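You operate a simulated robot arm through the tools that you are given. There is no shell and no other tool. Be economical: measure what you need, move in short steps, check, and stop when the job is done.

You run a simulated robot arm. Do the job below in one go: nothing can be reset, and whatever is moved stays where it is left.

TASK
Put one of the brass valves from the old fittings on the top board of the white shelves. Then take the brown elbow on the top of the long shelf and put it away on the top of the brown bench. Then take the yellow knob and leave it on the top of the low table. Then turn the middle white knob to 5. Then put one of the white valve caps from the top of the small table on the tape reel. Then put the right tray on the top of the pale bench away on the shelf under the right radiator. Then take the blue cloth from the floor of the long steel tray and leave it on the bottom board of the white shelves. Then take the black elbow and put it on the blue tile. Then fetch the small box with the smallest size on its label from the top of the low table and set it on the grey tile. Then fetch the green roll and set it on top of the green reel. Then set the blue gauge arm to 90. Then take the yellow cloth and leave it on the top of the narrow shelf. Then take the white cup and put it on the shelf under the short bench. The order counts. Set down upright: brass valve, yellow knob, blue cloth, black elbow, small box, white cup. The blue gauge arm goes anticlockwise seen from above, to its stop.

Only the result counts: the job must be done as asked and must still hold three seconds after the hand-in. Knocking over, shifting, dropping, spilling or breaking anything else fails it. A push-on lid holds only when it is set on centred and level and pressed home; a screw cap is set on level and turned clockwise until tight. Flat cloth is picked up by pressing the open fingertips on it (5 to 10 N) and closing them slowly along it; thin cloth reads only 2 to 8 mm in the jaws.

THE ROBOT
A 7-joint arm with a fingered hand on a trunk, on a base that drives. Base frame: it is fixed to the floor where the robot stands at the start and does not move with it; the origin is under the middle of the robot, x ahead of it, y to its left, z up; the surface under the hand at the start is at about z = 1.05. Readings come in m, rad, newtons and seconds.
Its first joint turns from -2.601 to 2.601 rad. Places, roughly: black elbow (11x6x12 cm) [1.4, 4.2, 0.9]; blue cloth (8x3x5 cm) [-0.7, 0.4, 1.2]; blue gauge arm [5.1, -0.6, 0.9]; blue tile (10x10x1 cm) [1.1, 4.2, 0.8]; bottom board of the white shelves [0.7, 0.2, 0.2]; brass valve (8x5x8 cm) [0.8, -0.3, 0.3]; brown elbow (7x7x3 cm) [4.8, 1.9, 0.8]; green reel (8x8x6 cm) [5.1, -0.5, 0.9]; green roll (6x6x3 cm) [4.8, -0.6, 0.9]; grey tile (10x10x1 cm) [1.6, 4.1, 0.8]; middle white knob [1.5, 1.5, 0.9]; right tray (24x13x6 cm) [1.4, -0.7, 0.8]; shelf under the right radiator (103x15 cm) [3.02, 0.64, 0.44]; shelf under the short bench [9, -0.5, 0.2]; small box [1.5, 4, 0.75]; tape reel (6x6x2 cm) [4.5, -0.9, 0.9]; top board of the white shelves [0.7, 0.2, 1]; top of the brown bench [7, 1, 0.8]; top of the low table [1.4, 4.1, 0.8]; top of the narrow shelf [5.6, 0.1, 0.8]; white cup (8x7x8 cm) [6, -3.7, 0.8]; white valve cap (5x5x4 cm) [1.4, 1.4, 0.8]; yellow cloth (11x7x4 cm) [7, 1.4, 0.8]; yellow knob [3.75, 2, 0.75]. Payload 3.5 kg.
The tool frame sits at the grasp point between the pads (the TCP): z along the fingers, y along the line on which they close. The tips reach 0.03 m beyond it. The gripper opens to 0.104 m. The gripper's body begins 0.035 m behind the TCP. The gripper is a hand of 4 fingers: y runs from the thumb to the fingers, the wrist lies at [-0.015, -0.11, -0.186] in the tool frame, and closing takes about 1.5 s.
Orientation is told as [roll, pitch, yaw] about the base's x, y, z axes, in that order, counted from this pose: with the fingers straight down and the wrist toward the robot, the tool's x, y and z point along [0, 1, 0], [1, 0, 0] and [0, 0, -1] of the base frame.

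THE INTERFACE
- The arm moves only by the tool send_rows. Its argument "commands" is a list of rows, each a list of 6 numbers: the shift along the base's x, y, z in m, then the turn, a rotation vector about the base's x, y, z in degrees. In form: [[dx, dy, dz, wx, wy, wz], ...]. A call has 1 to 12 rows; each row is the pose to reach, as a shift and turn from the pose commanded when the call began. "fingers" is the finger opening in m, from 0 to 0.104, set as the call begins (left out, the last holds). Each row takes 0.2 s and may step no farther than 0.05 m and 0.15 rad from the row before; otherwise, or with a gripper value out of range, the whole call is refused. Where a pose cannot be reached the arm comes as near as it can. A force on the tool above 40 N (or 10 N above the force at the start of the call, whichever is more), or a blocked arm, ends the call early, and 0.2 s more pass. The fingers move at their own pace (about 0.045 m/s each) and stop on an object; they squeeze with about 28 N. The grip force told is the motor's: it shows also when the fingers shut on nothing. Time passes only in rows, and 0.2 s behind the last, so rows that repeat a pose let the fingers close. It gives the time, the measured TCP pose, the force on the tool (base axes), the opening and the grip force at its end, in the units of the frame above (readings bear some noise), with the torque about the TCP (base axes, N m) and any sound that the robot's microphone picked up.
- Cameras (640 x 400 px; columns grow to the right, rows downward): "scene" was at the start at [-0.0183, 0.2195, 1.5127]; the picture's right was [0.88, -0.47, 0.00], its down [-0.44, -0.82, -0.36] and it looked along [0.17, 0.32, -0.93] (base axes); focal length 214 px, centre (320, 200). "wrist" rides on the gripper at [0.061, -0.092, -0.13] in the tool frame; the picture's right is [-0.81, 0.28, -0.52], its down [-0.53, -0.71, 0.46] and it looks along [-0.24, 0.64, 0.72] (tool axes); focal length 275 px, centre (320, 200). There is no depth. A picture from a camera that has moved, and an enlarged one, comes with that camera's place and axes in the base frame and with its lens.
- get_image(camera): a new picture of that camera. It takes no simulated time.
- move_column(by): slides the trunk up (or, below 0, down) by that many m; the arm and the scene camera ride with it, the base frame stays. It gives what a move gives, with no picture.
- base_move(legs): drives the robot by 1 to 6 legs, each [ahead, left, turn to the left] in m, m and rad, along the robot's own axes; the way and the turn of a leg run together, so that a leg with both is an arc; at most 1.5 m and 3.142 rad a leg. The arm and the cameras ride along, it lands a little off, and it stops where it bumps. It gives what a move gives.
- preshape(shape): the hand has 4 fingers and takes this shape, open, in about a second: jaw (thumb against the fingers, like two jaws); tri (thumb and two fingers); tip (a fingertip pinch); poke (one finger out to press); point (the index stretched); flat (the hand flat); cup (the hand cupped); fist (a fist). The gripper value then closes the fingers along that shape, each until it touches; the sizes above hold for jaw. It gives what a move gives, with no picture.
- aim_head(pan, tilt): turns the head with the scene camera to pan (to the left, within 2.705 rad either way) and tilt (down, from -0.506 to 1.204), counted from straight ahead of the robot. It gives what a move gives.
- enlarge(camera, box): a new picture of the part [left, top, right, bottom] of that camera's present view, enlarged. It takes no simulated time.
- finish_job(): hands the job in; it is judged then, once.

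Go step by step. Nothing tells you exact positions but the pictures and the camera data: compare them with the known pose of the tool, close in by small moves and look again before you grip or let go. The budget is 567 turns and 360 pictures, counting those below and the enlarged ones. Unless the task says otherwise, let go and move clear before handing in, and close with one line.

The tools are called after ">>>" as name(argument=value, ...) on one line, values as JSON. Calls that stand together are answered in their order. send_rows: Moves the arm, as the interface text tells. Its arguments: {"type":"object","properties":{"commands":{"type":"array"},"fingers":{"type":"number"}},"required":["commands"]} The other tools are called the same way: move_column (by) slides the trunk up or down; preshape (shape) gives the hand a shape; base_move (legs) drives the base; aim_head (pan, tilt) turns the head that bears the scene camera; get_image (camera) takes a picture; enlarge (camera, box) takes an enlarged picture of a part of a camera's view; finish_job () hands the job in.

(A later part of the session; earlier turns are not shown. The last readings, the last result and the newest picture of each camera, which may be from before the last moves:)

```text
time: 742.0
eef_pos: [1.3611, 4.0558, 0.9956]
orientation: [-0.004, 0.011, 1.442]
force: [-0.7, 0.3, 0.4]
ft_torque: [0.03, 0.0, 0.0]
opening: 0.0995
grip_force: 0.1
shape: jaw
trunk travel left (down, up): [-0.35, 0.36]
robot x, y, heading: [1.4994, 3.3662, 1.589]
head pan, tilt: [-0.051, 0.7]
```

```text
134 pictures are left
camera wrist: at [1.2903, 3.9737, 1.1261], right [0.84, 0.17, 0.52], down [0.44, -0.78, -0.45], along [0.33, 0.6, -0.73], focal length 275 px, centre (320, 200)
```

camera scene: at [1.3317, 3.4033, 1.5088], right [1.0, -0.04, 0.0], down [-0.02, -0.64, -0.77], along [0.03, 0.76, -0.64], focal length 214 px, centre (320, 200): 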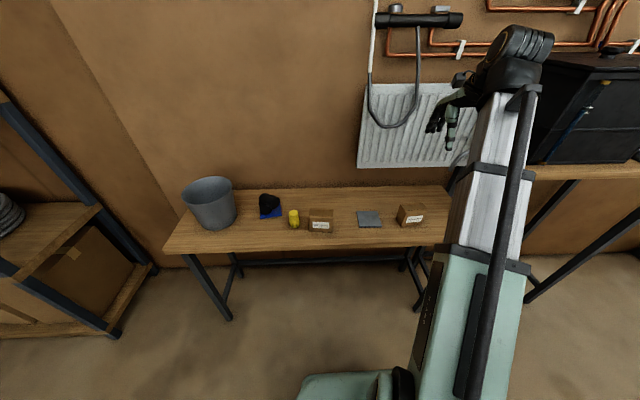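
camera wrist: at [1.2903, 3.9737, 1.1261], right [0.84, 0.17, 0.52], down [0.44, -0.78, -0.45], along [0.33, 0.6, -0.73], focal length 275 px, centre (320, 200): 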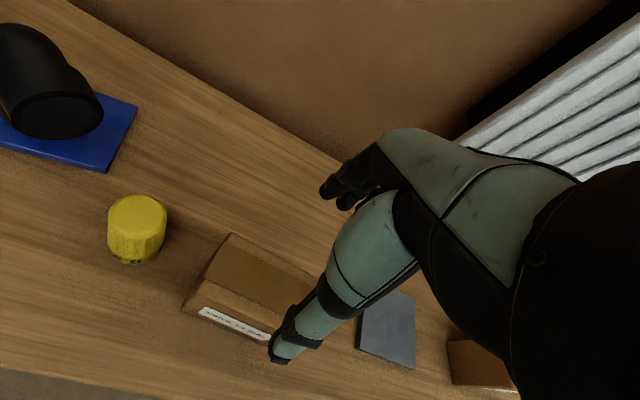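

>>> send_rows(commands=[[0, 0.01, -0.04, 0, 0, 0], [0, 0.01, -0.08, 0, 0, 0], [0, 0.01, -0.11, 0, 0, 0]])

>>> get_image(camera="wrist")

>>> enlarge(camera="scene", box=[250, 120, 410, 240])

```text
time: 742.8
eef_pos: [1.3614, 4.0682, 0.8844]
orientation: [-0.001, 0.008, 1.442]
force: [-0.1, -1.9, 3.0]
ft_torque: [-0.12, 0.01, 0.04]
opening: 0.102
grip_force: 0.0
shape: jaw
trunk travel left (down, up): [-0.35, 0.36]
robot x, y, heading: [1.496, 3.3657, 1.587]
head pan, tilt: [-0.051, 0.7]
```

```text
133 pictures are left
camera wrist: at [1.2899, 3.9851, 1.0157], right [0.84, 0.17, 0.52], down [0.44, -0.78, -0.45], along [0.33, 0.6, -0.73], focal length 275 px, centre (320, 200)
```

wrist: 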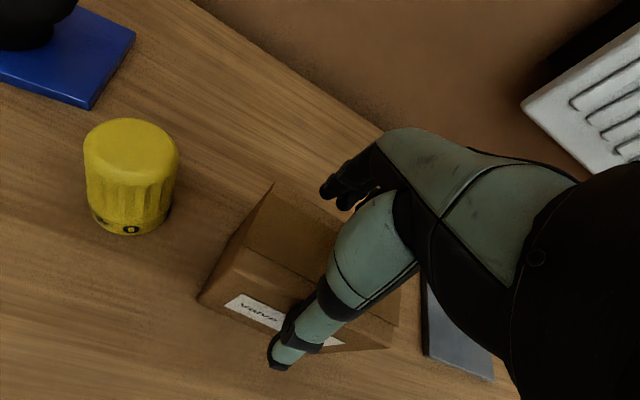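

```text
3.33 times, centred on (330, 180) of scene
camera zoom: at [1.3315, 3.4028, 1.3089], right [1.0, -0.04, 0.0], down [-0.02, -0.64, -0.77], along [0.03, 0.76, -0.64], focal length 715 px, centre (287, 267)
```

zoom: 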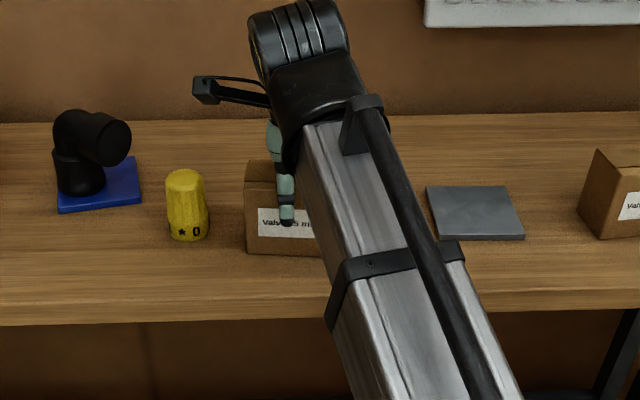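

>>> send_rows(commands=[[0, -0.012, 0.0, 0, 0, 0], [0, -0.012, -0.012, 0, 0, 0], [0, -0.012, -0.02, 0, 0, 0]])

>>> get_image(camera="wrist")

```text
time: 743.6
eef_pos: [1.3612, 4.0555, 0.863]
orientation: [-0.003, 0.01, 1.442]
force: [0.7, 1.0, 0.2]
ft_torque: [0.01, 0.0, -0.01]
opening: 0.1002
grip_force: 0.0
shape: jaw
trunk travel left (down, up): [-0.35, 0.36]
robot x, y, heading: [1.4987, 3.3638, 1.592]
head pan, tilt: [-0.051, 0.7]
```

```text
131 pictures are left
camera wrist: at [1.2898, 3.9725, 0.995], right [0.84, 0.17, 0.52], down [0.44, -0.78, -0.45], along [0.33, 0.6, -0.73], focal length 275 px, centre (320, 200)
```

wrist: 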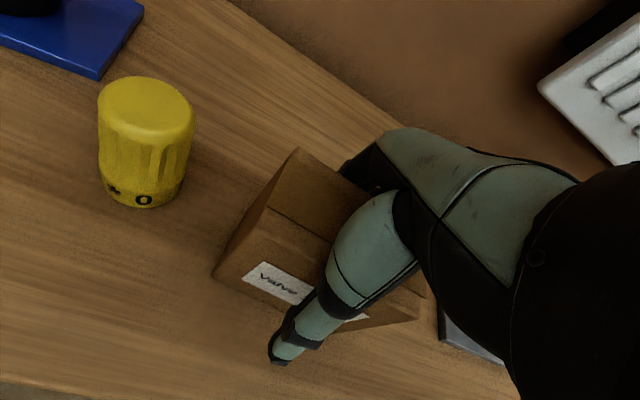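

>>> send_rows(commands=[[0, 0, 0, 0, 0, 0], [0, 0, 0, 0, 0, 0], [0, 0, 0, 0, 0, 0], [0, 0, 0, 0, 0, 0], [0, 0, 0, 0, 0, 0]], fingers=0.0)

>>> send_rows(commands=[[0, 0, 0.02, 0, 0, 0], [0, 0, 0.06, 0, 0, 0], [0, 0, 0.1, 0, 0, 0]])

>>> get_image(camera="wrist")

>>> enlarge(camera="scene", box=[250, 100, 410, 240])

```text
time: 744.8
eef_pos: [1.3612, 4.0538, 0.863]
orientation: [-0.004, 0.011, 1.442]
force: [0.6, 0.0, 0.0]
ft_torque: [0.01, 0.01, 0.03]
opening: 0.054
grip_force: 27.6
shape: jaw
trunk travel left (down, up): [-0.35, 0.36]
robot x, y, heading: [1.4984, 3.3647, 1.585]
head pan, tilt: [-0.051, 0.7]
```

```text
time: 745.6
eef_pos: [1.3599, 4.0547, 0.9631]
orientation: [-0.004, 0.011, 1.441]
force: [0.0, -0.3, -3.2]
ft_torque: [0.01, 0.02, 0.02]
opening: 0.054
grip_force: 28.8
shape: jaw
trunk travel left (down, up): [-0.35, 0.36]
robot x, y, heading: [1.4967, 3.3647, 1.585]
head pan, tilt: [-0.051, 0.7]
```

```text
130 pictures are left
camera wrist: at [1.2884, 3.9718, 1.0953], right [0.84, 0.17, 0.52], down [0.44, -0.78, -0.45], along [0.33, 0.6, -0.73], focal length 275 px, centre (320, 200)
```

wrist: 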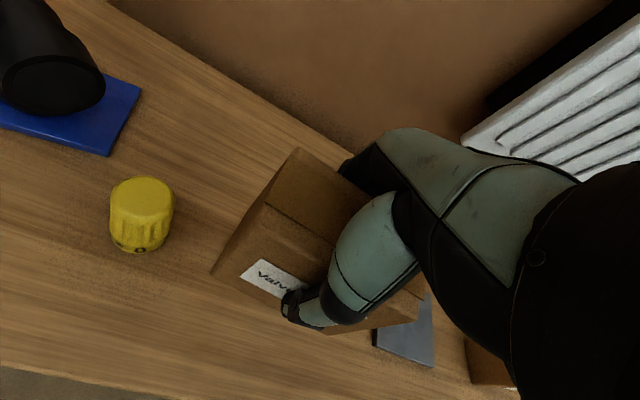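

```text
2.86 times, centred on (330, 170) of scene
camera zoom: at [1.3314, 3.4037, 1.3086], right [1.0, -0.04, 0.0], down [-0.02, -0.64, -0.76], along [0.03, 0.76, -0.64], focal length 613 px, centre (291, 286)
```

zoom: 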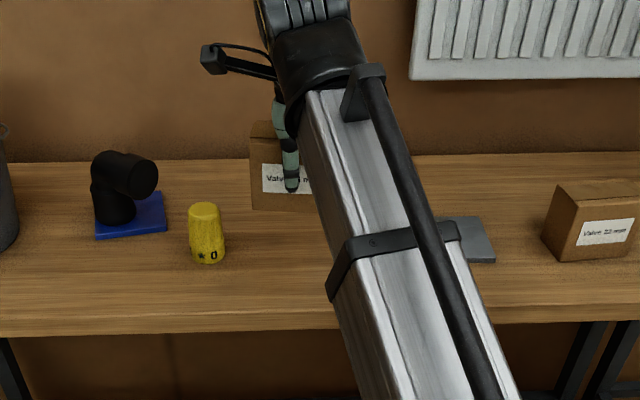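

>>> send_rows(commands=[[0.04, 0.007, 0.01, 0, 0, 1], [0.08, 0.014, 0.01, 0, 0, 2], [0.12, 0.021, 0.01, 0, 0, 3], [0.16, 0.028, 0.01, 0, 0, 4], [0.2, 0.035, 0.01, 0, 0, 5], [0.224, 0.0385, 0.01, 0, 0, 6]])

>>> get_image(camera="wrist")

>>> enlarge(camera="scene", box=[320, 100, 480, 240])

```text
time: 747.0
eef_pos: [1.5863, 4.092, 0.974]
orientation: [-0.003, 0.011, 1.547]
force: [-0.9, 0.4, -2.3]
ft_torque: [0.04, 0.02, 0.03]
opening: 0.0539
grip_force: 27.9
shape: jaw
trunk travel left (down, up): [-0.35, 0.36]
robot x, y, heading: [1.4981, 3.368, 1.585]
head pan, tilt: [-0.051, 0.7]
```

```text
128 pictures are left
camera wrist: at [1.5243, 4.0028, 1.1053], right [0.82, 0.26, 0.52], down [0.52, -0.73, -0.45], along [0.26, 0.63, -0.73], focal length 275 px, centre (320, 200)
```

wrist: 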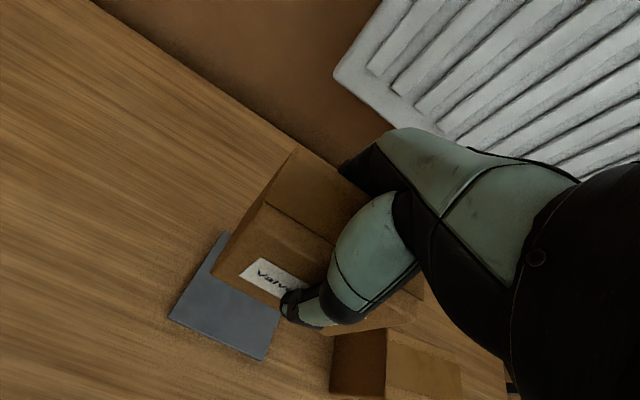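

```text
2.86 times, centred on (400, 170) of scene
camera zoom: at [1.3315, 3.4036, 1.3087], right [1.0, -0.04, 0.0], down [-0.02, -0.64, -0.76], along [0.03, 0.76, -0.64], focal length 613 px, centre (91, 286)
```

zoom: 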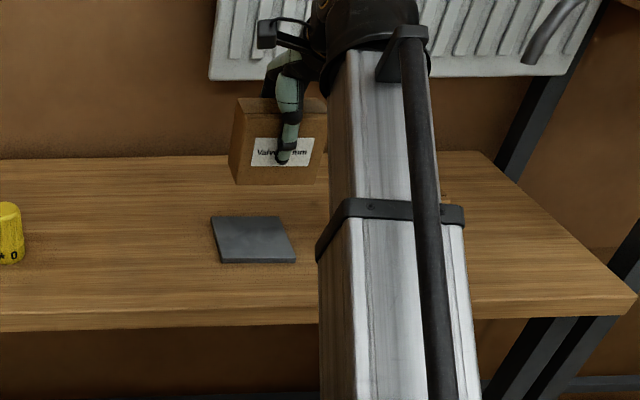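

>>> send_rows(commands=[[-0.006, -0.002, -0.04, 0, 0, 0], [-0.006, -0.002, -0.075, 0, 0, 0], [-0.006, -0.002, -0.09, 0, 0, 0]])

>>> get_image(camera="wrist")

>>> enlarge(camera="scene", box=[320, 100, 480, 240])

```text
time: 747.8
eef_pos: [1.5783, 4.0904, 0.8843]
orientation: [-0.002, 0.011, 1.546]
force: [1.1, 0.3, -2.4]
ft_torque: [-0.04, 0.01, -0.01]
opening: 0.054
grip_force: 28.2
shape: jaw
trunk travel left (down, up): [-0.35, 0.36]
robot x, y, heading: [1.4954, 3.3682, 1.585]
head pan, tilt: [-0.051, 0.7]
```

```text
126 pictures are left
camera wrist: at [1.517, 4.0019, 1.0155], right [0.82, 0.26, 0.52], down [0.52, -0.73, -0.45], along [0.26, 0.63, -0.73], focal length 275 px, centre (320, 200)
```

wrist: 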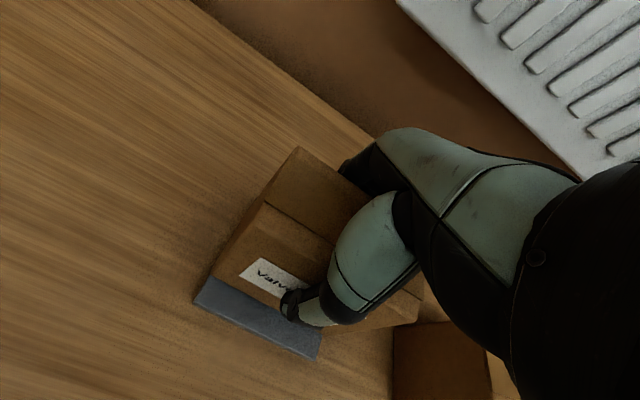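

```text
2.86 times, centred on (400, 170) of scene
camera zoom: at [1.3315, 3.4037, 1.3087], right [1.0, -0.04, 0.0], down [-0.02, -0.64, -0.76], along [0.03, 0.76, -0.64], focal length 613 px, centre (91, 286)
```

zoom: 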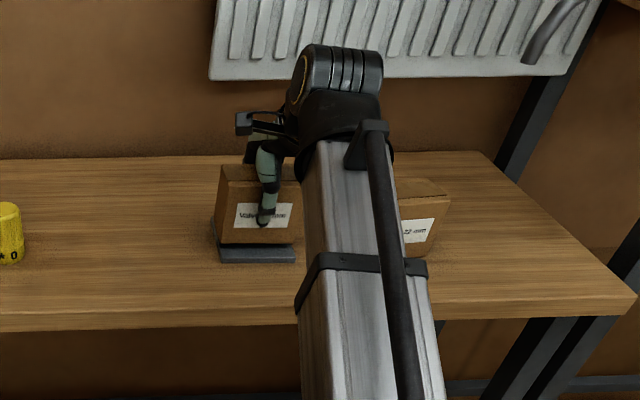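

>>> send_rows(commands=[[0, 0, -0.006, 0, 0, 0], [0, 0, -0.011, 0, 0, 0], [0, 0, -0.015, 0, 0, 0]])

>>> enlarge(camera="scene", box=[340, 130, 440, 230])

```text
time: 748.6
eef_pos: [1.5788, 4.0901, 0.8729]
orientation: [-0.003, 0.006, 1.546]
force: [0.6, 1.0, 17.4]
ft_torque: [-0.02, -0.03, 0.01]
opening: 0.0542
grip_force: 28.1
shape: jaw
trunk travel left (down, up): [-0.35, 0.36]
robot x, y, heading: [1.4962, 3.3673, 1.584]
head pan, tilt: [-0.051, 0.7]
```

```text
4.00 times, centred on (390, 180) of scene
camera zoom: at [1.3313, 3.4021, 1.3092], right [1.0, -0.04, 0.0], down [-0.02, -0.64, -0.77], along [0.03, 0.77, -0.64], focal length 858 px, centre (40, 280)
```

zoom: 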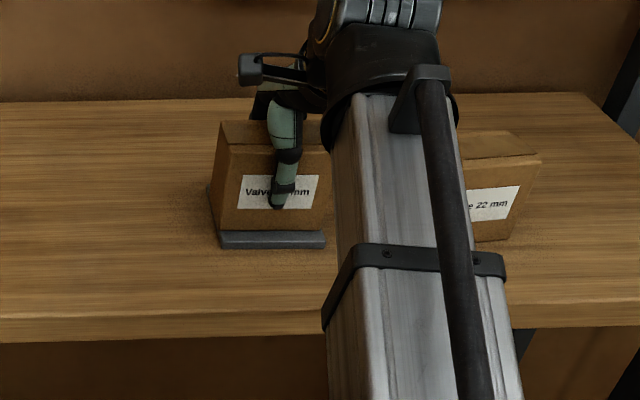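

>>> send_rows(commands=[[0, 0, 0.002, 0, 0, 0], [0, 0, 0.002, 0, 0, 0], [0, 0, 0.002, 0, 0, 0], [0, 0, 0.002, 0, 0, 0], [0, 0, 0.002, 0, 0, 0]], fingers=0.09)

>>> send_rows(commands=[[0, 0, 0.03, 0, 0, 0], [0, 0, 0.07, 0, 0, 0], [0, 0, 0.11, 0, 0, 0], [0, 0, 0.15, 0, 0, 0]])

>>> move_column(by=0.3)

>>> get_image(camera="wrist")

```text
time: 749.8
eef_pos: [1.5794, 4.0898, 0.8728]
orientation: [-0.005, 0.01, 1.545]
force: [-0.5, 0.4, -0.1]
ft_torque: [0.03, 0.03, -0.01]
opening: 0.0898
grip_force: 0.1
shape: jaw
trunk travel left (down, up): [-0.35, 0.36]
robot x, y, heading: [1.4955, 3.363, 1.585]
head pan, tilt: [-0.051, 0.7]
```

```text
time: 750.8
eef_pos: [1.5786, 4.0896, 1.022]
orientation: [-0.002, 0.011, 1.548]
force: [-0.8, -0.7, -0.5]
ft_torque: [-0.02, 0.04, -0.02]
opening: 0.0898
grip_force: 0.0
shape: jaw
trunk travel left (down, up): [-0.35, 0.36]
robot x, y, heading: [1.4989, 3.365, 1.582]
head pan, tilt: [-0.051, 0.7]
```

```text
time: 753.8
eef_pos: [1.5782, 4.0903, 1.3223]
orientation: [-0.004, 0.011, 1.546]
force: [-0.4, 0.2, -0.2]
ft_torque: [0.02, 0.02, -0.02]
opening: 0.0898
grip_force: 0.0
shape: jaw
trunk travel left (down, up): [-0.65, 0.06]
robot x, y, heading: [1.5018, 3.3665, 1.583]
head pan, tilt: [-0.051, 0.7]
```

```text
123 pictures are left
camera wrist: at [1.5169, 4.0007, 1.4522], right [0.82, 0.26, 0.52], down [0.52, -0.73, -0.45], along [0.26, 0.63, -0.73], focal length 275 px, centre (320, 200)
```

wrist: 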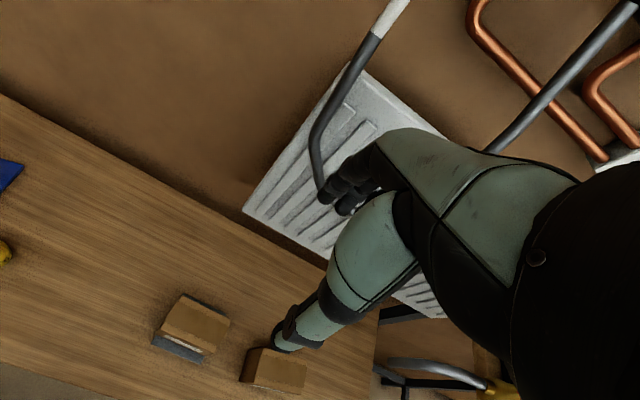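

>>> base_move(legs=[[-0.4, 0, 0], [0, 0, 1.56], [1.38, 0, 0], [0, 0, 1.57], [1.4, 0, 0], [1.3, 0, 0]])

```text
time: 783.1
eef_pos: [-0.0386, -0.4136, 1.322]
orientation: [-0.004, 0.011, -1.626]
force: [-0.4, -1.2, -0.2]
ft_torque: [-0.01, -0.01, -0.02]
opening: 0.0899
grip_force: 0.1
shape: jaw
trunk travel left (down, up): [-0.65, 0.06]
robot x, y, heading: [0.0672, 0.3028, -1.587]
head pan, tilt: [-0.051, 0.7]
```

>>> base_move(legs=[[0, 0, 1.587], [0.05, -1.05, 0], [0.6, -0.75, 0]])

>>> base_move(legs=[[0.05, -0.33, 0], [1.4, 0, 0], [1.4, 0, 0]])

```text
time: 797.1
eef_pos: [1.4856, -1.5702, 1.3219]
orientation: [-0.002, 0.011, -0.012]
force: [-0.2, -0.4, 0.1]
ft_torque: [-0.04, 0.0, -0.01]
opening: 0.09
grip_force: 0.0
shape: jaw
trunk travel left (down, up): [-0.65, 0.06]
robot x, y, heading: [0.7617, -1.494, 0.025]
head pan, tilt: [-0.051, 0.7]
```

```text
time: 812.4
eef_pos: [4.334, -1.8742, 1.3211]
orientation: [-0.004, 0.01, -0.029]
force: [0.3, -0.2, -0.2]
ft_torque: [0.0, 0.0, 0.01]
opening: 0.0898
grip_force: 0.1
shape: jaw
trunk travel left (down, up): [-0.65, 0.06]
robot x, y, heading: [3.607, -1.7861, 0.009]
head pan, tilt: [-0.051, 0.7]
```

>>> base_move(legs=[[1.25, 0, 0], [0, 0, 1.56]])

>>> aim_head(pan=0.0, tilt=0.6)

>>> get_image(camera="scene")

>>> get_image(camera="wrist")

```text
time: 822.5
eef_pos: [4.9718, -1.0585, 1.3211]
orientation: [-0.003, 0.009, 1.507]
force: [0.0, -0.5, -0.4]
ft_torque: [0.01, 0.0, 0.0]
opening: 0.0896
grip_force: 0.0
shape: jaw
trunk travel left (down, up): [-0.65, 0.06]
robot x, y, heading: [4.8658, -1.7766, 1.545]
head pan, tilt: [-0.051, 0.7]
```

```text
time: 823.1
eef_pos: [4.9717, -1.0592, 1.3205]
orientation: [-0.002, 0.009, 1.507]
force: [0.2, -0.3, 1.1]
ft_torque: [0.0, 0.01, 0.02]
opening: 0.0898
grip_force: 0.0
shape: jaw
trunk travel left (down, up): [-0.65, 0.06]
robot x, y, heading: [4.861, -1.7787, 1.543]
head pan, tilt: [0.0, 0.6]
```

```text
122 pictures are left
camera scene: at [4.6934, -1.7311, 1.6173], right [1.0, -0.03, 0.0], down [-0.01, -0.57, -0.82], along [0.02, 0.82, -0.57], focal length 214 px, centre (320, 200)
```

scene: 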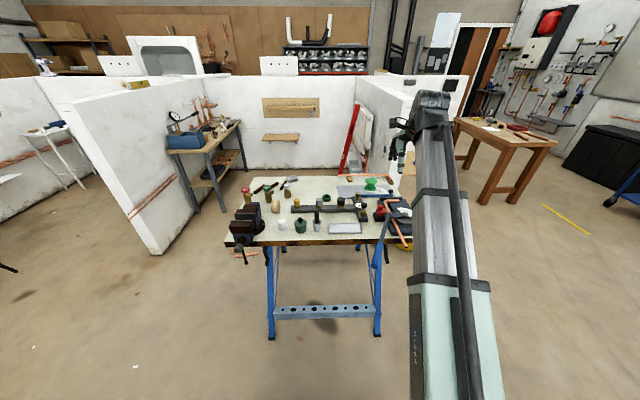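

```text
121 pictures are left
camera wrist: at [4.9066, -1.1453, 1.4522], right [0.83, 0.23, 0.52], down [0.49, -0.75, -0.45], along [0.29, 0.62, -0.73], focal length 275 px, centre (320, 200)
```

wrist: 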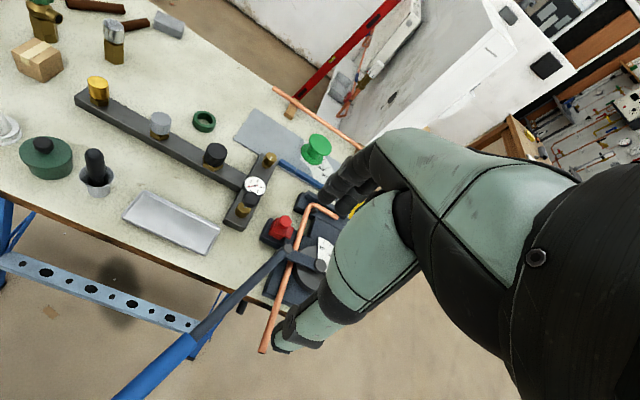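

>>> enlarge(camera="wrist", box=[180, 70, 380, 230])

>>> enlarge(camera="scene", box=[280, 160, 420, 260])

```text
2.50 times, centred on (280, 150) of wrist
camera zoom: at [4.9066, -1.1453, 1.4522], right [0.83, 0.23, 0.52], down [0.49, -0.75, -0.45], along [0.29, 0.62, -0.73], focal length 688 px, centre (420, 325)
```

zoom: 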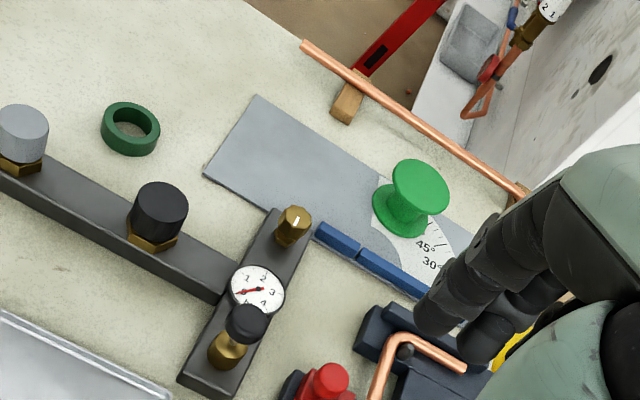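

```text
4.00 times, centred on (350, 210) of scene
camera zoom: at [4.6934, -1.7311, 1.6173], right [1.0, -0.03, 0.0], down [-0.01, -0.57, -0.82], along [0.02, 0.82, -0.57], focal length 858 px, centre (200, 160)
```

zoom: 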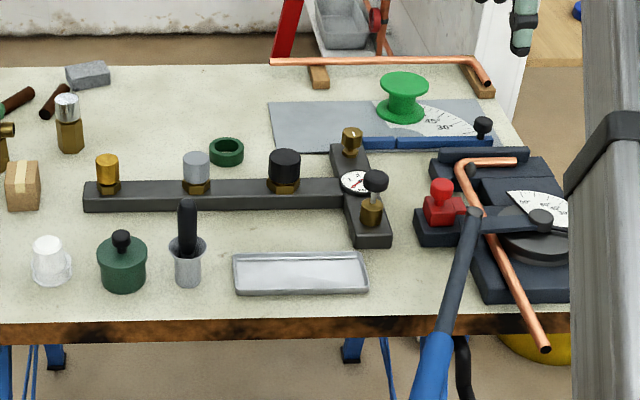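

>>> send_rows(commands=[[-0.045, 0, 0.0, 0, 0, 0], [-0.09, 0.02, 0, 0, 0, 0], [-0.13, 0.05, 0, 0, 0, 0], [-0.16, 0.085, 0, 0, 0, 0]])

>>> enlarge(camera="wrist", box=[260, 60, 420, 200])

>>> enlarge(camera="scene", box=[340, 170, 420, 220])

```text
time: 824.1
eef_pos: [4.8118, -0.9715, 1.3188]
orientation: [-0.004, 0.009, 1.506]
force: [0.3, -0.7, -0.3]
ft_torque: [-0.01, -0.02, -0.01]
opening: 0.0898
grip_force: 0.1
shape: jaw
trunk travel left (down, up): [-0.65, 0.06]
robot x, y, heading: [4.8624, -1.7792, 1.543]
head pan, tilt: [0.0, 0.6]
```

```text
2.86 times, centred on (340, 130) of wrist
camera zoom: at [4.7457, -1.0583, 1.45], right [0.83, 0.23, 0.52], down [0.49, -0.75, -0.45], along [0.29, 0.62, -0.73], focal length 786 px, centre (263, 400)
```

zoom: 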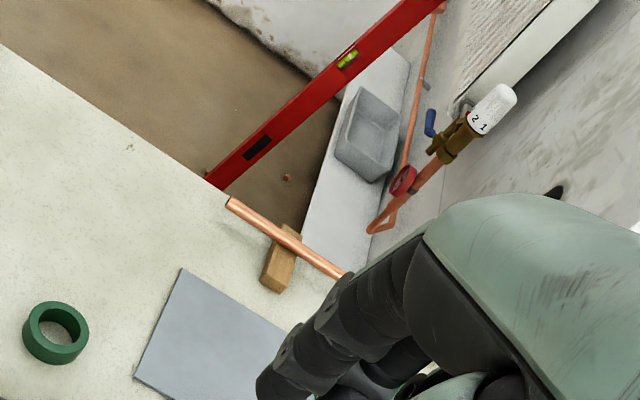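

```text
8.00 times, centred on (380, 195) of scene
camera zoom: at [4.693, -1.7304, 1.6173], right [1.0, -0.03, 0.0], down [-0.01, -0.57, -0.82], along [0.02, 0.82, -0.57], focal length 1716 px, centre (-160, 240)
```

zoom: 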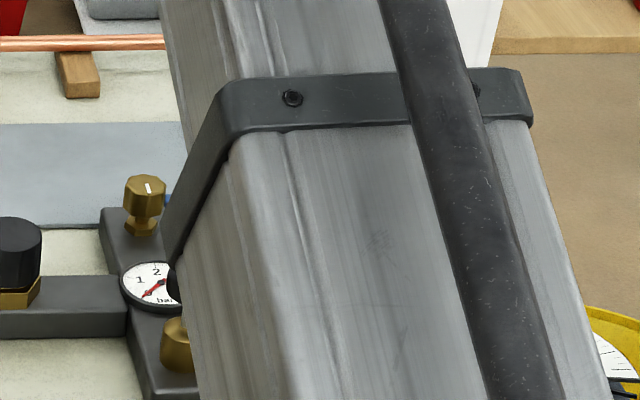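

>>> base_move(legs=[[0.0, 0.25, 0.028], [0.27, 0, 0]])

>>> aim_head(pan=-0.2, tilt=0.7)

>>> get_image(camera="scene")

>>> get_image(camera="wrist")

```text
time: 827.4
eef_pos: [4.5407, -0.7062, 1.3189]
orientation: [-0.003, 0.011, 1.539]
force: [0.6, 0.2, 0.4]
ft_torque: [-0.03, 0.03, 0.03]
opening: 0.0897
grip_force: 0.0
shape: jaw
trunk travel left (down, up): [-0.65, 0.06]
robot x, y, heading: [4.6165, -1.5139, 1.57]
head pan, tilt: [0.0, 0.6]
```

```text
time: 828.2
eef_pos: [4.5405, -0.7058, 1.3195]
orientation: [-0.003, 0.009, 1.538]
force: [0.7, -0.3, -0.4]
ft_torque: [0.04, -0.03, -0.03]
opening: 0.0896
grip_force: 0.1
shape: jaw
trunk travel left (down, up): [-0.65, 0.06]
robot x, y, heading: [4.6172, -1.5125, 1.574]
head pan, tilt: [-0.201, 0.7]
```

```text
116 pictures are left
camera scene: at [4.4611, -1.4728, 1.6087], right [0.98, -0.2, 0.0], down [-0.13, -0.63, -0.77], along [0.15, 0.75, -0.64], focal length 214 px, centre (320, 200)
```

scene: 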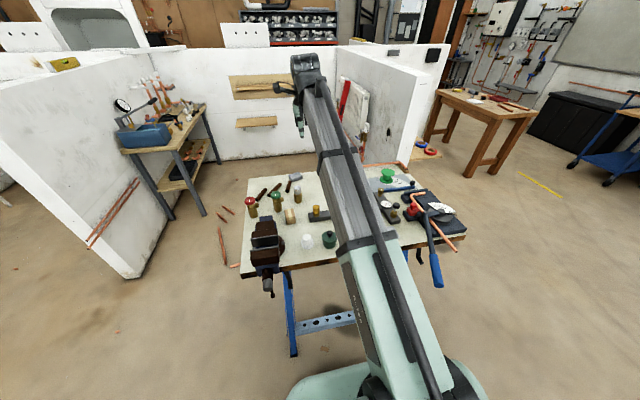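

```text
115 pictures are left
camera wrist: at [4.4771, -0.7948, 1.4504], right [0.82, 0.25, 0.52], down [0.51, -0.74, -0.45], along [0.27, 0.63, -0.73], focal length 275 px, centre (320, 200)
```

wrist: 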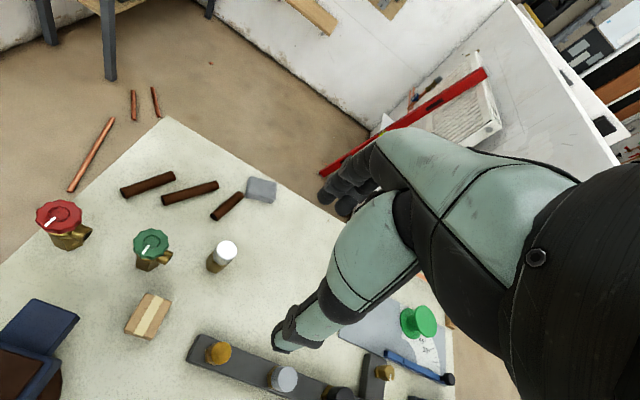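

Good view of the gauge now on the lower right of the wrist picture; zooming there.

>>> enlarge(camera="wrist", box=[320, 280, 480, 400])

>>> enlarge(camera="scene", box=[360, 155, 480, 255])

```text
3.33 times, centred on (400, 340) of wrist
camera zoom: at [4.4771, -0.7948, 1.4504], right [0.82, 0.25, 0.52], down [0.51, -0.74, -0.45], along [0.27, 0.63, -0.73], focal length 918 px, centre (53, -267)
```

zoom: 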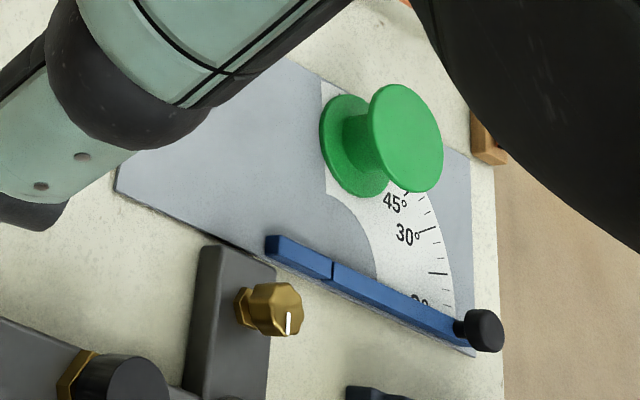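

```text
4.00 times, centred on (420, 205) of scene
camera zoom: at [4.4611, -1.4728, 1.6087], right [0.98, -0.2, 0.0], down [-0.13, -0.63, -0.77], along [0.15, 0.75, -0.64], focal length 858 px, centre (-80, 180)
```

zoom: 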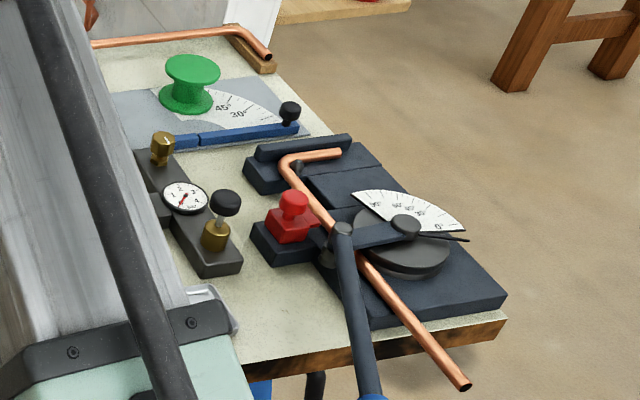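

>>> enlarge(camera="wrist", box=[380, 300, 450, 380])

```text
5.00 times, centred on (415, 340) of wrist
camera zoom: at [4.4771, -0.7948, 1.4504], right [0.82, 0.25, 0.52], down [0.51, -0.74, -0.45], along [0.27, 0.63, -0.73], focal length 1376 px, centre (-155, -500)
```

zoom: 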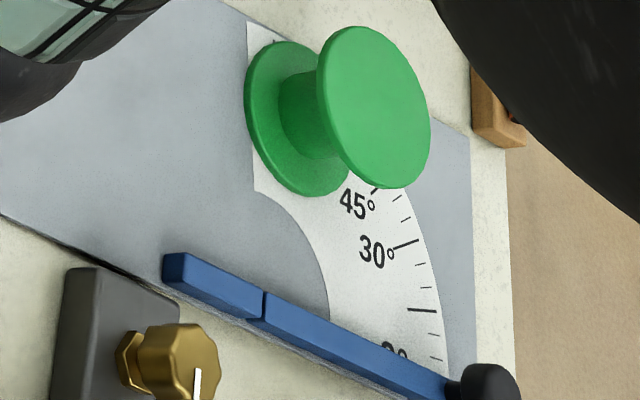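

>>> base_move(legs=[[0.08, -0.17, 0]])

>>> get_image(camera="scene")

```text
time: 829.7
eef_pos: [4.7139, -0.628, 1.3201]
orientation: [-0.002, 0.01, 1.536]
force: [0.2, 0.5, 0.7]
ft_torque: [-0.01, 0.0, -0.01]
opening: 0.0901
grip_force: 0.1
shape: jaw
trunk travel left (down, up): [-0.65, 0.06]
robot x, y, heading: [4.7844, -1.4333, 1.574]
head pan, tilt: [-0.201, 0.7]
```

```text
111 pictures are left
camera scene: at [4.6344, -1.3936, 1.6088], right [0.98, -0.2, 0.0], down [-0.13, -0.63, -0.76], along [0.15, 0.75, -0.64], focal length 214 px, centre (320, 200)
```

scene: 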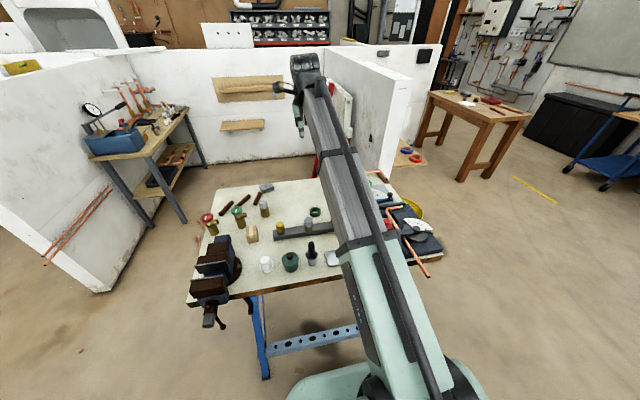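

>>> move_column(by=-0.22)

>>> send_rows(commands=[[0.045, 0.01, 0, 0, 0, 0], [0.09, 0.02, 0, 0, 0, 0], [0.135, 0.03, 0, 0, 0, 0], [0.18, 0.04, 0, 0, 0, 0], [0.225, 0.055, 0, 0, 0, 0], [0.27, 0.07, 0, 0, 0, 0], [0.31, 0.09, 0, 0, 0, 0], [0.35, 0.115, 0, 0, 0, 0]], fingers=0.104)

>>> get_image(camera="wrist")

>>> get_image(camera="scene")

```text
time: 832.0
eef_pos: [4.7124, -0.628, 1.1]
orientation: [-0.002, 0.01, 1.537]
force: [0.4, 0.5, -0.4]
ft_torque: [0.01, 0.02, 0.01]
opening: 0.0899
grip_force: 0.0
shape: jaw
trunk travel left (down, up): [-0.43, 0.28]
robot x, y, heading: [4.7877, -1.4328, 1.574]
head pan, tilt: [-0.201, 0.7]
```

```text
time: 833.8
eef_pos: [5.0578, -0.5215, 1.0966]
orientation: [-0.004, 0.008, 1.535]
force: [-0.4, -0.6, 0.0]
ft_torque: [0.0, 0.0, -0.04]
opening: 0.1036
grip_force: 0.0
shape: jaw
out of reach, approached as far as the arm can: row 8
trunk travel left (down, up): [-0.43, 0.28]
robot x, y, heading: [4.7848, -1.4308, 1.572]
head pan, tilt: [-0.201, 0.7]
```

```text
110 pictures are left
camera wrist: at [4.9943, -0.6093, 1.2275], right [0.82, 0.25, 0.52], down [0.51, -0.73, -0.45], along [0.27, 0.63, -0.73], focal length 275 px, centre (320, 200)
```

wrist: 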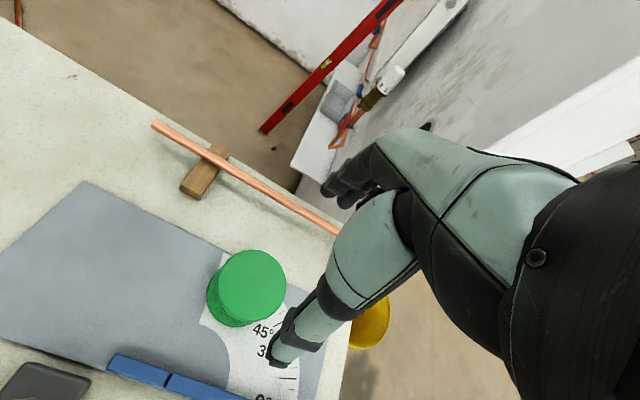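

```text
109 pictures are left
camera scene: at [4.6331, -1.3944, 1.3887], right [0.98, -0.2, 0.0], down [-0.13, -0.63, -0.77], along [0.15, 0.75, -0.64], focal length 214 px, centre (320, 200)
```

scene: 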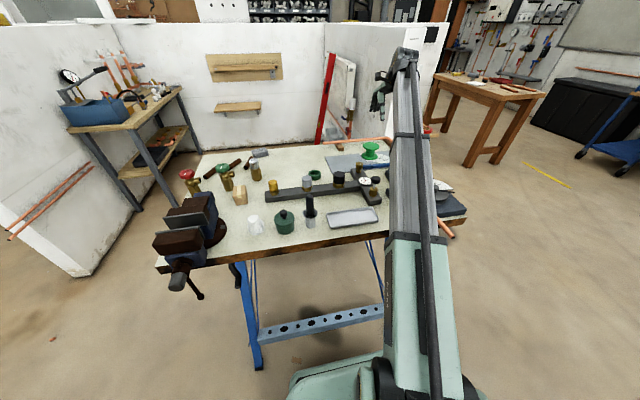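

>>> move_column(by=-0.1)

>>> send_rows(commands=[[0, 0, -0.01, 0, 0, 0]])

```text
time: 835.2
eef_pos: [5.0577, -0.5212, 0.997]
orientation: [-0.004, 0.011, 1.535]
force: [0.7, -0.6, -0.2]
ft_torque: [0.0, 0.01, 0.01]
opening: 0.1036
grip_force: 0.1
shape: jaw
trunk travel left (down, up): [-0.33, 0.38]
robot x, y, heading: [4.7861, -1.4328, 1.571]
head pan, tilt: [-0.201, 0.7]
```

```text
time: 835.6
eef_pos: [5.0568, -0.52, 0.9867]
orientation: [-0.004, 0.009, 1.536]
force: [-0.6, 0.0, -0.1]
ft_torque: [0.01, 0.02, -0.03]
opening: 0.1039
grip_force: 0.0
shape: jaw
trunk travel left (down, up): [-0.33, 0.38]
robot x, y, heading: [4.7851, -1.4318, 1.576]
head pan, tilt: [-0.201, 0.7]
```

>>> send_rows(commands=[[0.006, 0.016, -0.005, 0, 0, 0], [0.006, 0.016, -0.03, 0, 0, 0], [0.006, 0.016, -0.05, 0, 0, 0], [0.006, 0.016, -0.062, 0, 0, 0]])

>>> get_image(camera="wrist")

```text
time: 836.6
eef_pos: [5.0633, -0.5027, 0.9246]
orientation: [-0.004, 0.006, 1.536]
force: [-0.2, -0.4, -0.3]
ft_torque: [0.03, -0.02, 0.01]
opening: 0.1036
grip_force: 0.0
shape: jaw
out of reach, approached as far as the arm can: row 1
trunk travel left (down, up): [-0.33, 0.38]
robot x, y, heading: [4.7866, -1.4311, 1.573]
head pan, tilt: [-0.201, 0.7]
```

```text
108 pictures are left
camera wrist: at [5.0002, -0.5929, 1.0549], right [0.82, 0.25, 0.52], down [0.51, -0.73, -0.45], along [0.27, 0.63, -0.73], focal length 275 px, centre (320, 200)
```

wrist: 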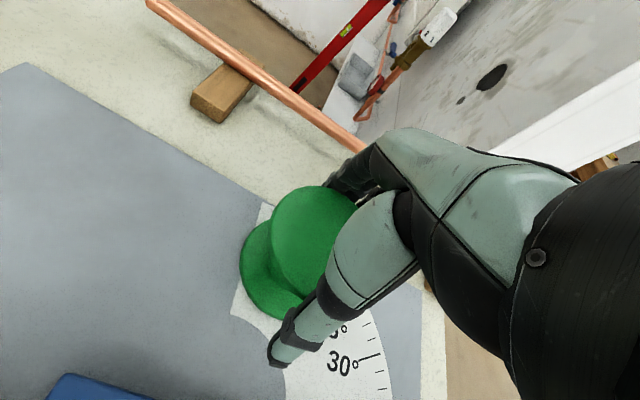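

>>> send_rows(commands=[[0, 0, -0.004, 0, 0, 0], [0, 0, -0.004, 0, 0, 0], [0, 0, -0.004, 0, 0, 0], [0, 0, -0.004, 0, 0, 0]], fingers=0.0)

>>> get_image(camera="wrist")

```text
time: 837.6
eef_pos: [5.0641, -0.5051, 0.9197]
orientation: [-0.004, 0.007, 1.536]
force: [0.5, -0.2, -0.5]
ft_torque: [0.02, -0.01, 0.03]
opening: 0.0544
grip_force: 27.9
shape: jaw
trunk travel left (down, up): [-0.33, 0.38]
robot x, y, heading: [4.785, -1.4337, 1.573]
head pan, tilt: [-0.201, 0.7]
```

```text
107 pictures are left
camera wrist: at [5.0, -0.5931, 1.0508], right [0.82, 0.25, 0.52], down [0.51, -0.74, -0.45], along [0.27, 0.63, -0.73], focal length 275 px, centre (320, 200)
```

wrist: 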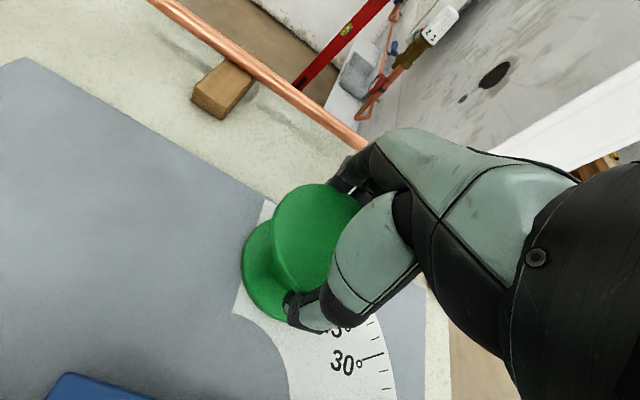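

>>> send_rows(commands=[[0, 0, 0.02, 0, 0, 0], [0, 0, 0.045, 0, 0, 0], [-0.045, -0.003, 0.045, 0, 0, 0], [-0.09, -0.006, 0.045, 0, 0, 0], [-0.133, -0.01, 0.045, 0, 0, 0], [-0.133, -0.01, 0.02, 0, 0, 0], [-0.133, -0.01, 0.006, 0, 0, 0]])

>>> get_image(camera="wrist")

>>> enlarge(camera="scene", box=[320, 120, 440, 220])

```text
time: 839.2
eef_pos: [4.9301, -0.5133, 0.9274]
orientation: [-0.004, 0.008, 1.536]
force: [-0.2, 0.5, -1.6]
ft_torque: [-0.01, -0.01, -0.02]
opening: 0.0547
grip_force: 28.4
shape: jaw
out of reach, approached as far as the arm can: row 2
trunk travel left (down, up): [-0.33, 0.38]
robot x, y, heading: [4.7829, -1.4329, 1.574]
head pan, tilt: [-0.201, 0.7]
```

```text
106 pictures are left
camera wrist: at [4.8667, -0.6027, 1.058], right [0.82, 0.25, 0.52], down [0.51, -0.74, -0.45], along [0.27, 0.63, -0.73], focal length 275 px, centre (320, 200)
```

wrist: 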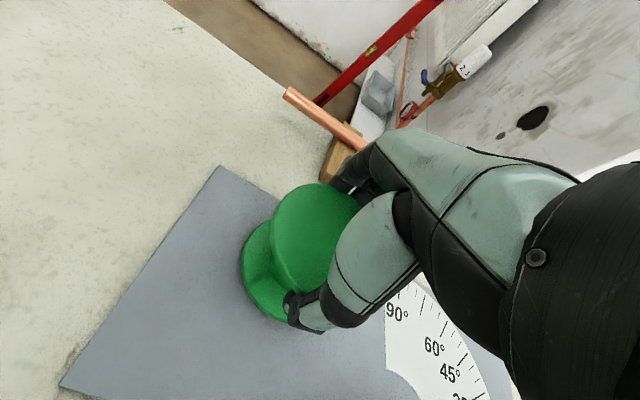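

```text
4.00 times, centred on (380, 170) of scene
camera zoom: at [4.6333, -1.394, 1.2887], right [0.98, -0.2, 0.0], down [-0.13, -0.63, -0.76], along [0.15, 0.75, -0.64], focal length 858 px, centre (80, 320)
```

zoom: 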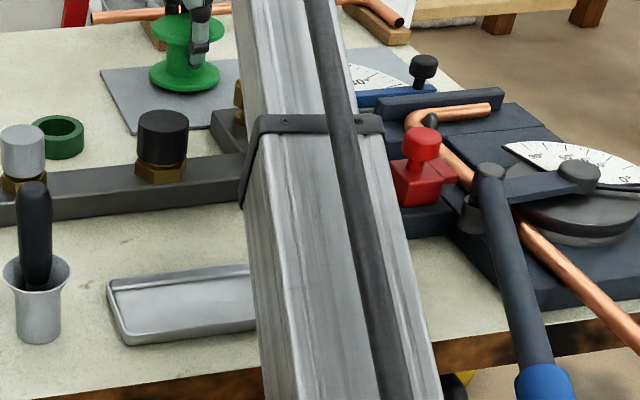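

>>> send_rows(commands=[[0, 0, -0.004, 0, 0, 0], [0, 0, -0.008, 0, 0, 0]])

>>> send_rows(commands=[[0, 0, 0, 0, 0, 0], [0, 0, 0, 0, 0, 0], [0, 0, 0, 0, 0, 0], [0, 0, 0, 0, 0, 0], [0, 0, 0, 0, 0, 0]], fingers=0.104)

>>> send_rows(commands=[[0, 0, 0.03, 0, 0, 0], [0, 0, 0.07, 0, 0, 0], [-0.03, -0.02, 0.1, 0, 0, 0], [-0.06, -0.04, 0.12, 0, 0, 0], [-0.09, -0.06, 0.13, 0, 0, 0], [-0.12, -0.08, 0.13, 0, 0, 0], [-0.15, -0.1, 0.13, 0, 0, 0], [-0.165, -0.12, 0.13, 0, 0, 0]])

>>> get_image(camera="wrist")

```text
time: 839.8
eef_pos: [4.9309, -0.5146, 0.9196]
orientation: [-0.002, 0.009, 1.537]
force: [0.4, -0.8, 0.4]
ft_torque: [0.12, 0.0, -0.01]
opening: 0.0545
grip_force: 27.8
shape: jaw
trunk travel left (down, up): [-0.33, 0.38]
robot x, y, heading: [4.7841, -1.4307, 1.578]
head pan, tilt: [-0.201, 0.7]
```

```text
time: 841.0
eef_pos: [4.9307, -0.5145, 0.9181]
orientation: [-0.005, 0.008, 1.536]
force: [1.3, 0.0, 0.4]
ft_torque: [0.01, -0.01, -0.02]
opening: 0.1036
grip_force: 0.0
shape: jaw
trunk travel left (down, up): [-0.33, 0.38]
robot x, y, heading: [4.786, -1.4361, 1.577]
head pan, tilt: [-0.201, 0.7]
```

```text
time: 842.8
eef_pos: [4.7636, -0.634, 1.05]
orientation: [-0.003, 0.009, 1.535]
force: [0.8, -1.0, -0.4]
ft_torque: [-0.01, -0.03, -0.01]
opening: 0.1036
grip_force: 0.1
shape: jaw
trunk travel left (down, up): [-0.33, 0.38]
robot x, y, heading: [4.7854, -1.4333, 1.573]
head pan, tilt: [-0.201, 0.7]
```

```text
104 pictures are left
camera wrist: at [4.7014, -0.7225, 1.1798], right [0.82, 0.25, 0.52], down [0.51, -0.74, -0.45], along [0.27, 0.63, -0.73], focal length 275 px, centre (320, 200)
```

wrist: 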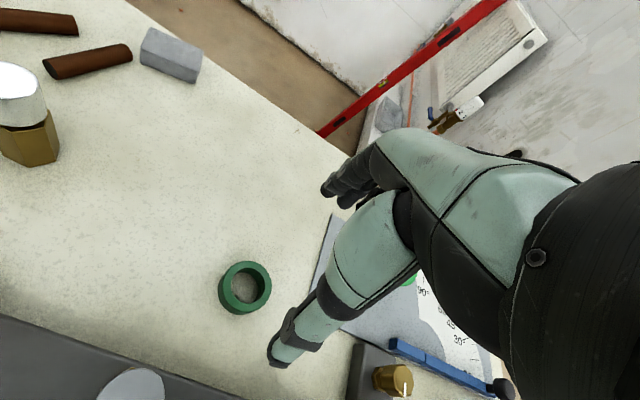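

>>> send_rows(commands=[[0, 0.005, -0.045, 0, 0, 0], [0, 0.006, -0.09, 0, 0, 0], [0, 0.006, -0.125, 0, 0, 0], [0, 0.006, -0.145, 0, 0, 0], [0, 0.006, -0.154, 0, 0, 0]], fingers=0.085)

>>> get_image(camera="wrist")

```text
time: 844.0
eef_pos: [4.7647, -0.6293, 0.8942]
orientation: [-0.004, 0.009, 1.536]
force: [0.1, 0.4, -0.3]
ft_torque: [0.01, 0.02, 0.0]
opening: 0.0851
grip_force: 0.1
shape: jaw
trunk travel left (down, up): [-0.33, 0.38]
robot x, y, heading: [4.7859, -1.4314, 1.573]
head pan, tilt: [-0.201, 0.7]
```

```text
103 pictures are left
camera wrist: at [4.7015, -0.7175, 1.0255], right [0.82, 0.25, 0.52], down [0.51, -0.73, -0.45], along [0.27, 0.63, -0.73], focal length 275 px, centre (320, 200)
```

wrist: 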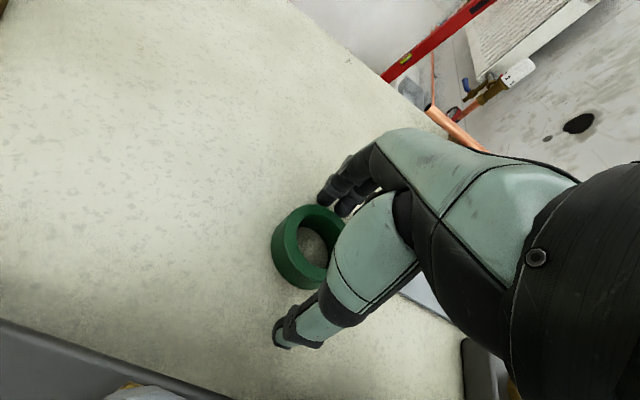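

>>> send_rows(commands=[[-0.008, -0.002, 0, 0, 0, 0], [-0.008, -0.002, -0.004, 0, 0, 0], [-0.008, -0.002, -0.006, 0, 0, 0]])

>>> send_rows(commands=[[0, 0, 0, 0, 0, 0], [0, 0, 0, 0, 0, 0], [0, 0, 0, 0, 0, 0], [0, 0, 0, 0, 0, 0], [0, 0, 0, 0, 0, 0]], fingers=0.0)

>>> send_rows(commands=[[0, 0, 0.03, 0, 0, 0], [0, 0, 0.07, 0, 0, 0], [0, 0, 0.11, 0, 0, 0], [0.03, 0.02, 0.13, 0, 0, 0], [0.07, 0.045, 0.13, 0, 0, 0], [0.11, 0.07, 0.13, 0, 0, 0], [0.145, 0.095, 0.13, 0, 0, 0], [0.17, 0.112, 0.13, 0, 0, 0]])

>>> get_image(camera="wrist")

>>> enlarge(camera="scene", box=[320, 100, 440, 220])

```text
time: 844.8
eef_pos: [4.7571, -0.6303, 0.8903]
orientation: [-0.003, 0.005, 1.536]
force: [0.6, -0.2, 10.3]
ft_torque: [0.49, -0.12, 0.0]
opening: 0.0845
grip_force: 0.1
shape: jaw
trunk travel left (down, up): [-0.33, 0.38]
robot x, y, heading: [4.7876, -1.4292, 1.574]
head pan, tilt: [-0.201, 0.7]
```

```text
time: 846.0
eef_pos: [4.7584, -0.6308, 0.8895]
orientation: [-0.004, 0.006, 1.537]
force: [0.6, 6.5, 19.8]
ft_torque: [1.19, -0.06, 0.04]
opening: 0.053
grip_force: 28.4
shape: jaw
trunk travel left (down, up): [-0.33, 0.38]
robot x, y, heading: [4.784, -1.4325, 1.573]
head pan, tilt: [-0.201, 0.7]
```

```text
time: 847.8
eef_pos: [4.9287, -0.5187, 1.0183]
orientation: [-0.005, 0.009, 1.537]
force: [-0.2, 0.2, -0.7]
ft_torque: [0.02, -0.03, 0.0]
opening: 0.0523
grip_force: 28.1
shape: jaw
trunk travel left (down, up): [-0.33, 0.38]
robot x, y, heading: [4.7908, -1.4331, 1.572]
head pan, tilt: [-0.201, 0.7]
```

```text
102 pictures are left
camera wrist: at [4.8647, -0.607, 1.1489], right [0.82, 0.25, 0.52], down [0.51, -0.73, -0.45], along [0.27, 0.63, -0.73], focal length 275 px, centre (320, 200)
```

wrist: 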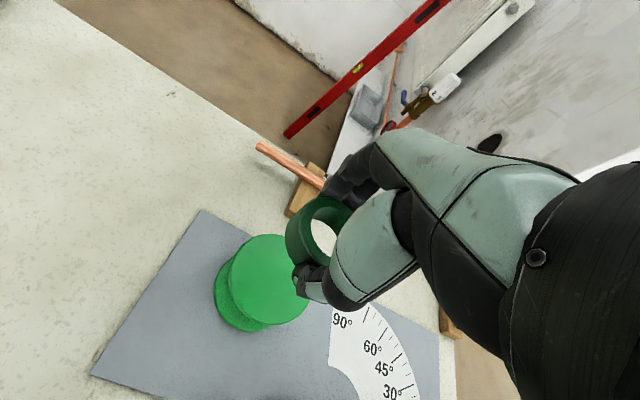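

```text
3.33 times, centred on (380, 160) of scene
camera zoom: at [4.6331, -1.3941, 1.2887], right [0.98, -0.2, 0.0], down [-0.13, -0.63, -0.76], along [0.15, 0.75, -0.64], focal length 715 px, centre (120, 333)
```

zoom: 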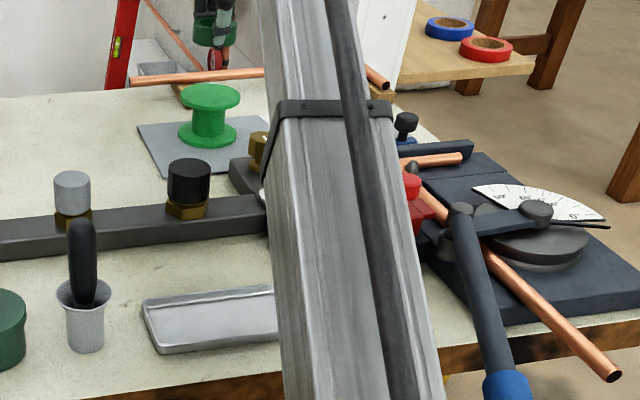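

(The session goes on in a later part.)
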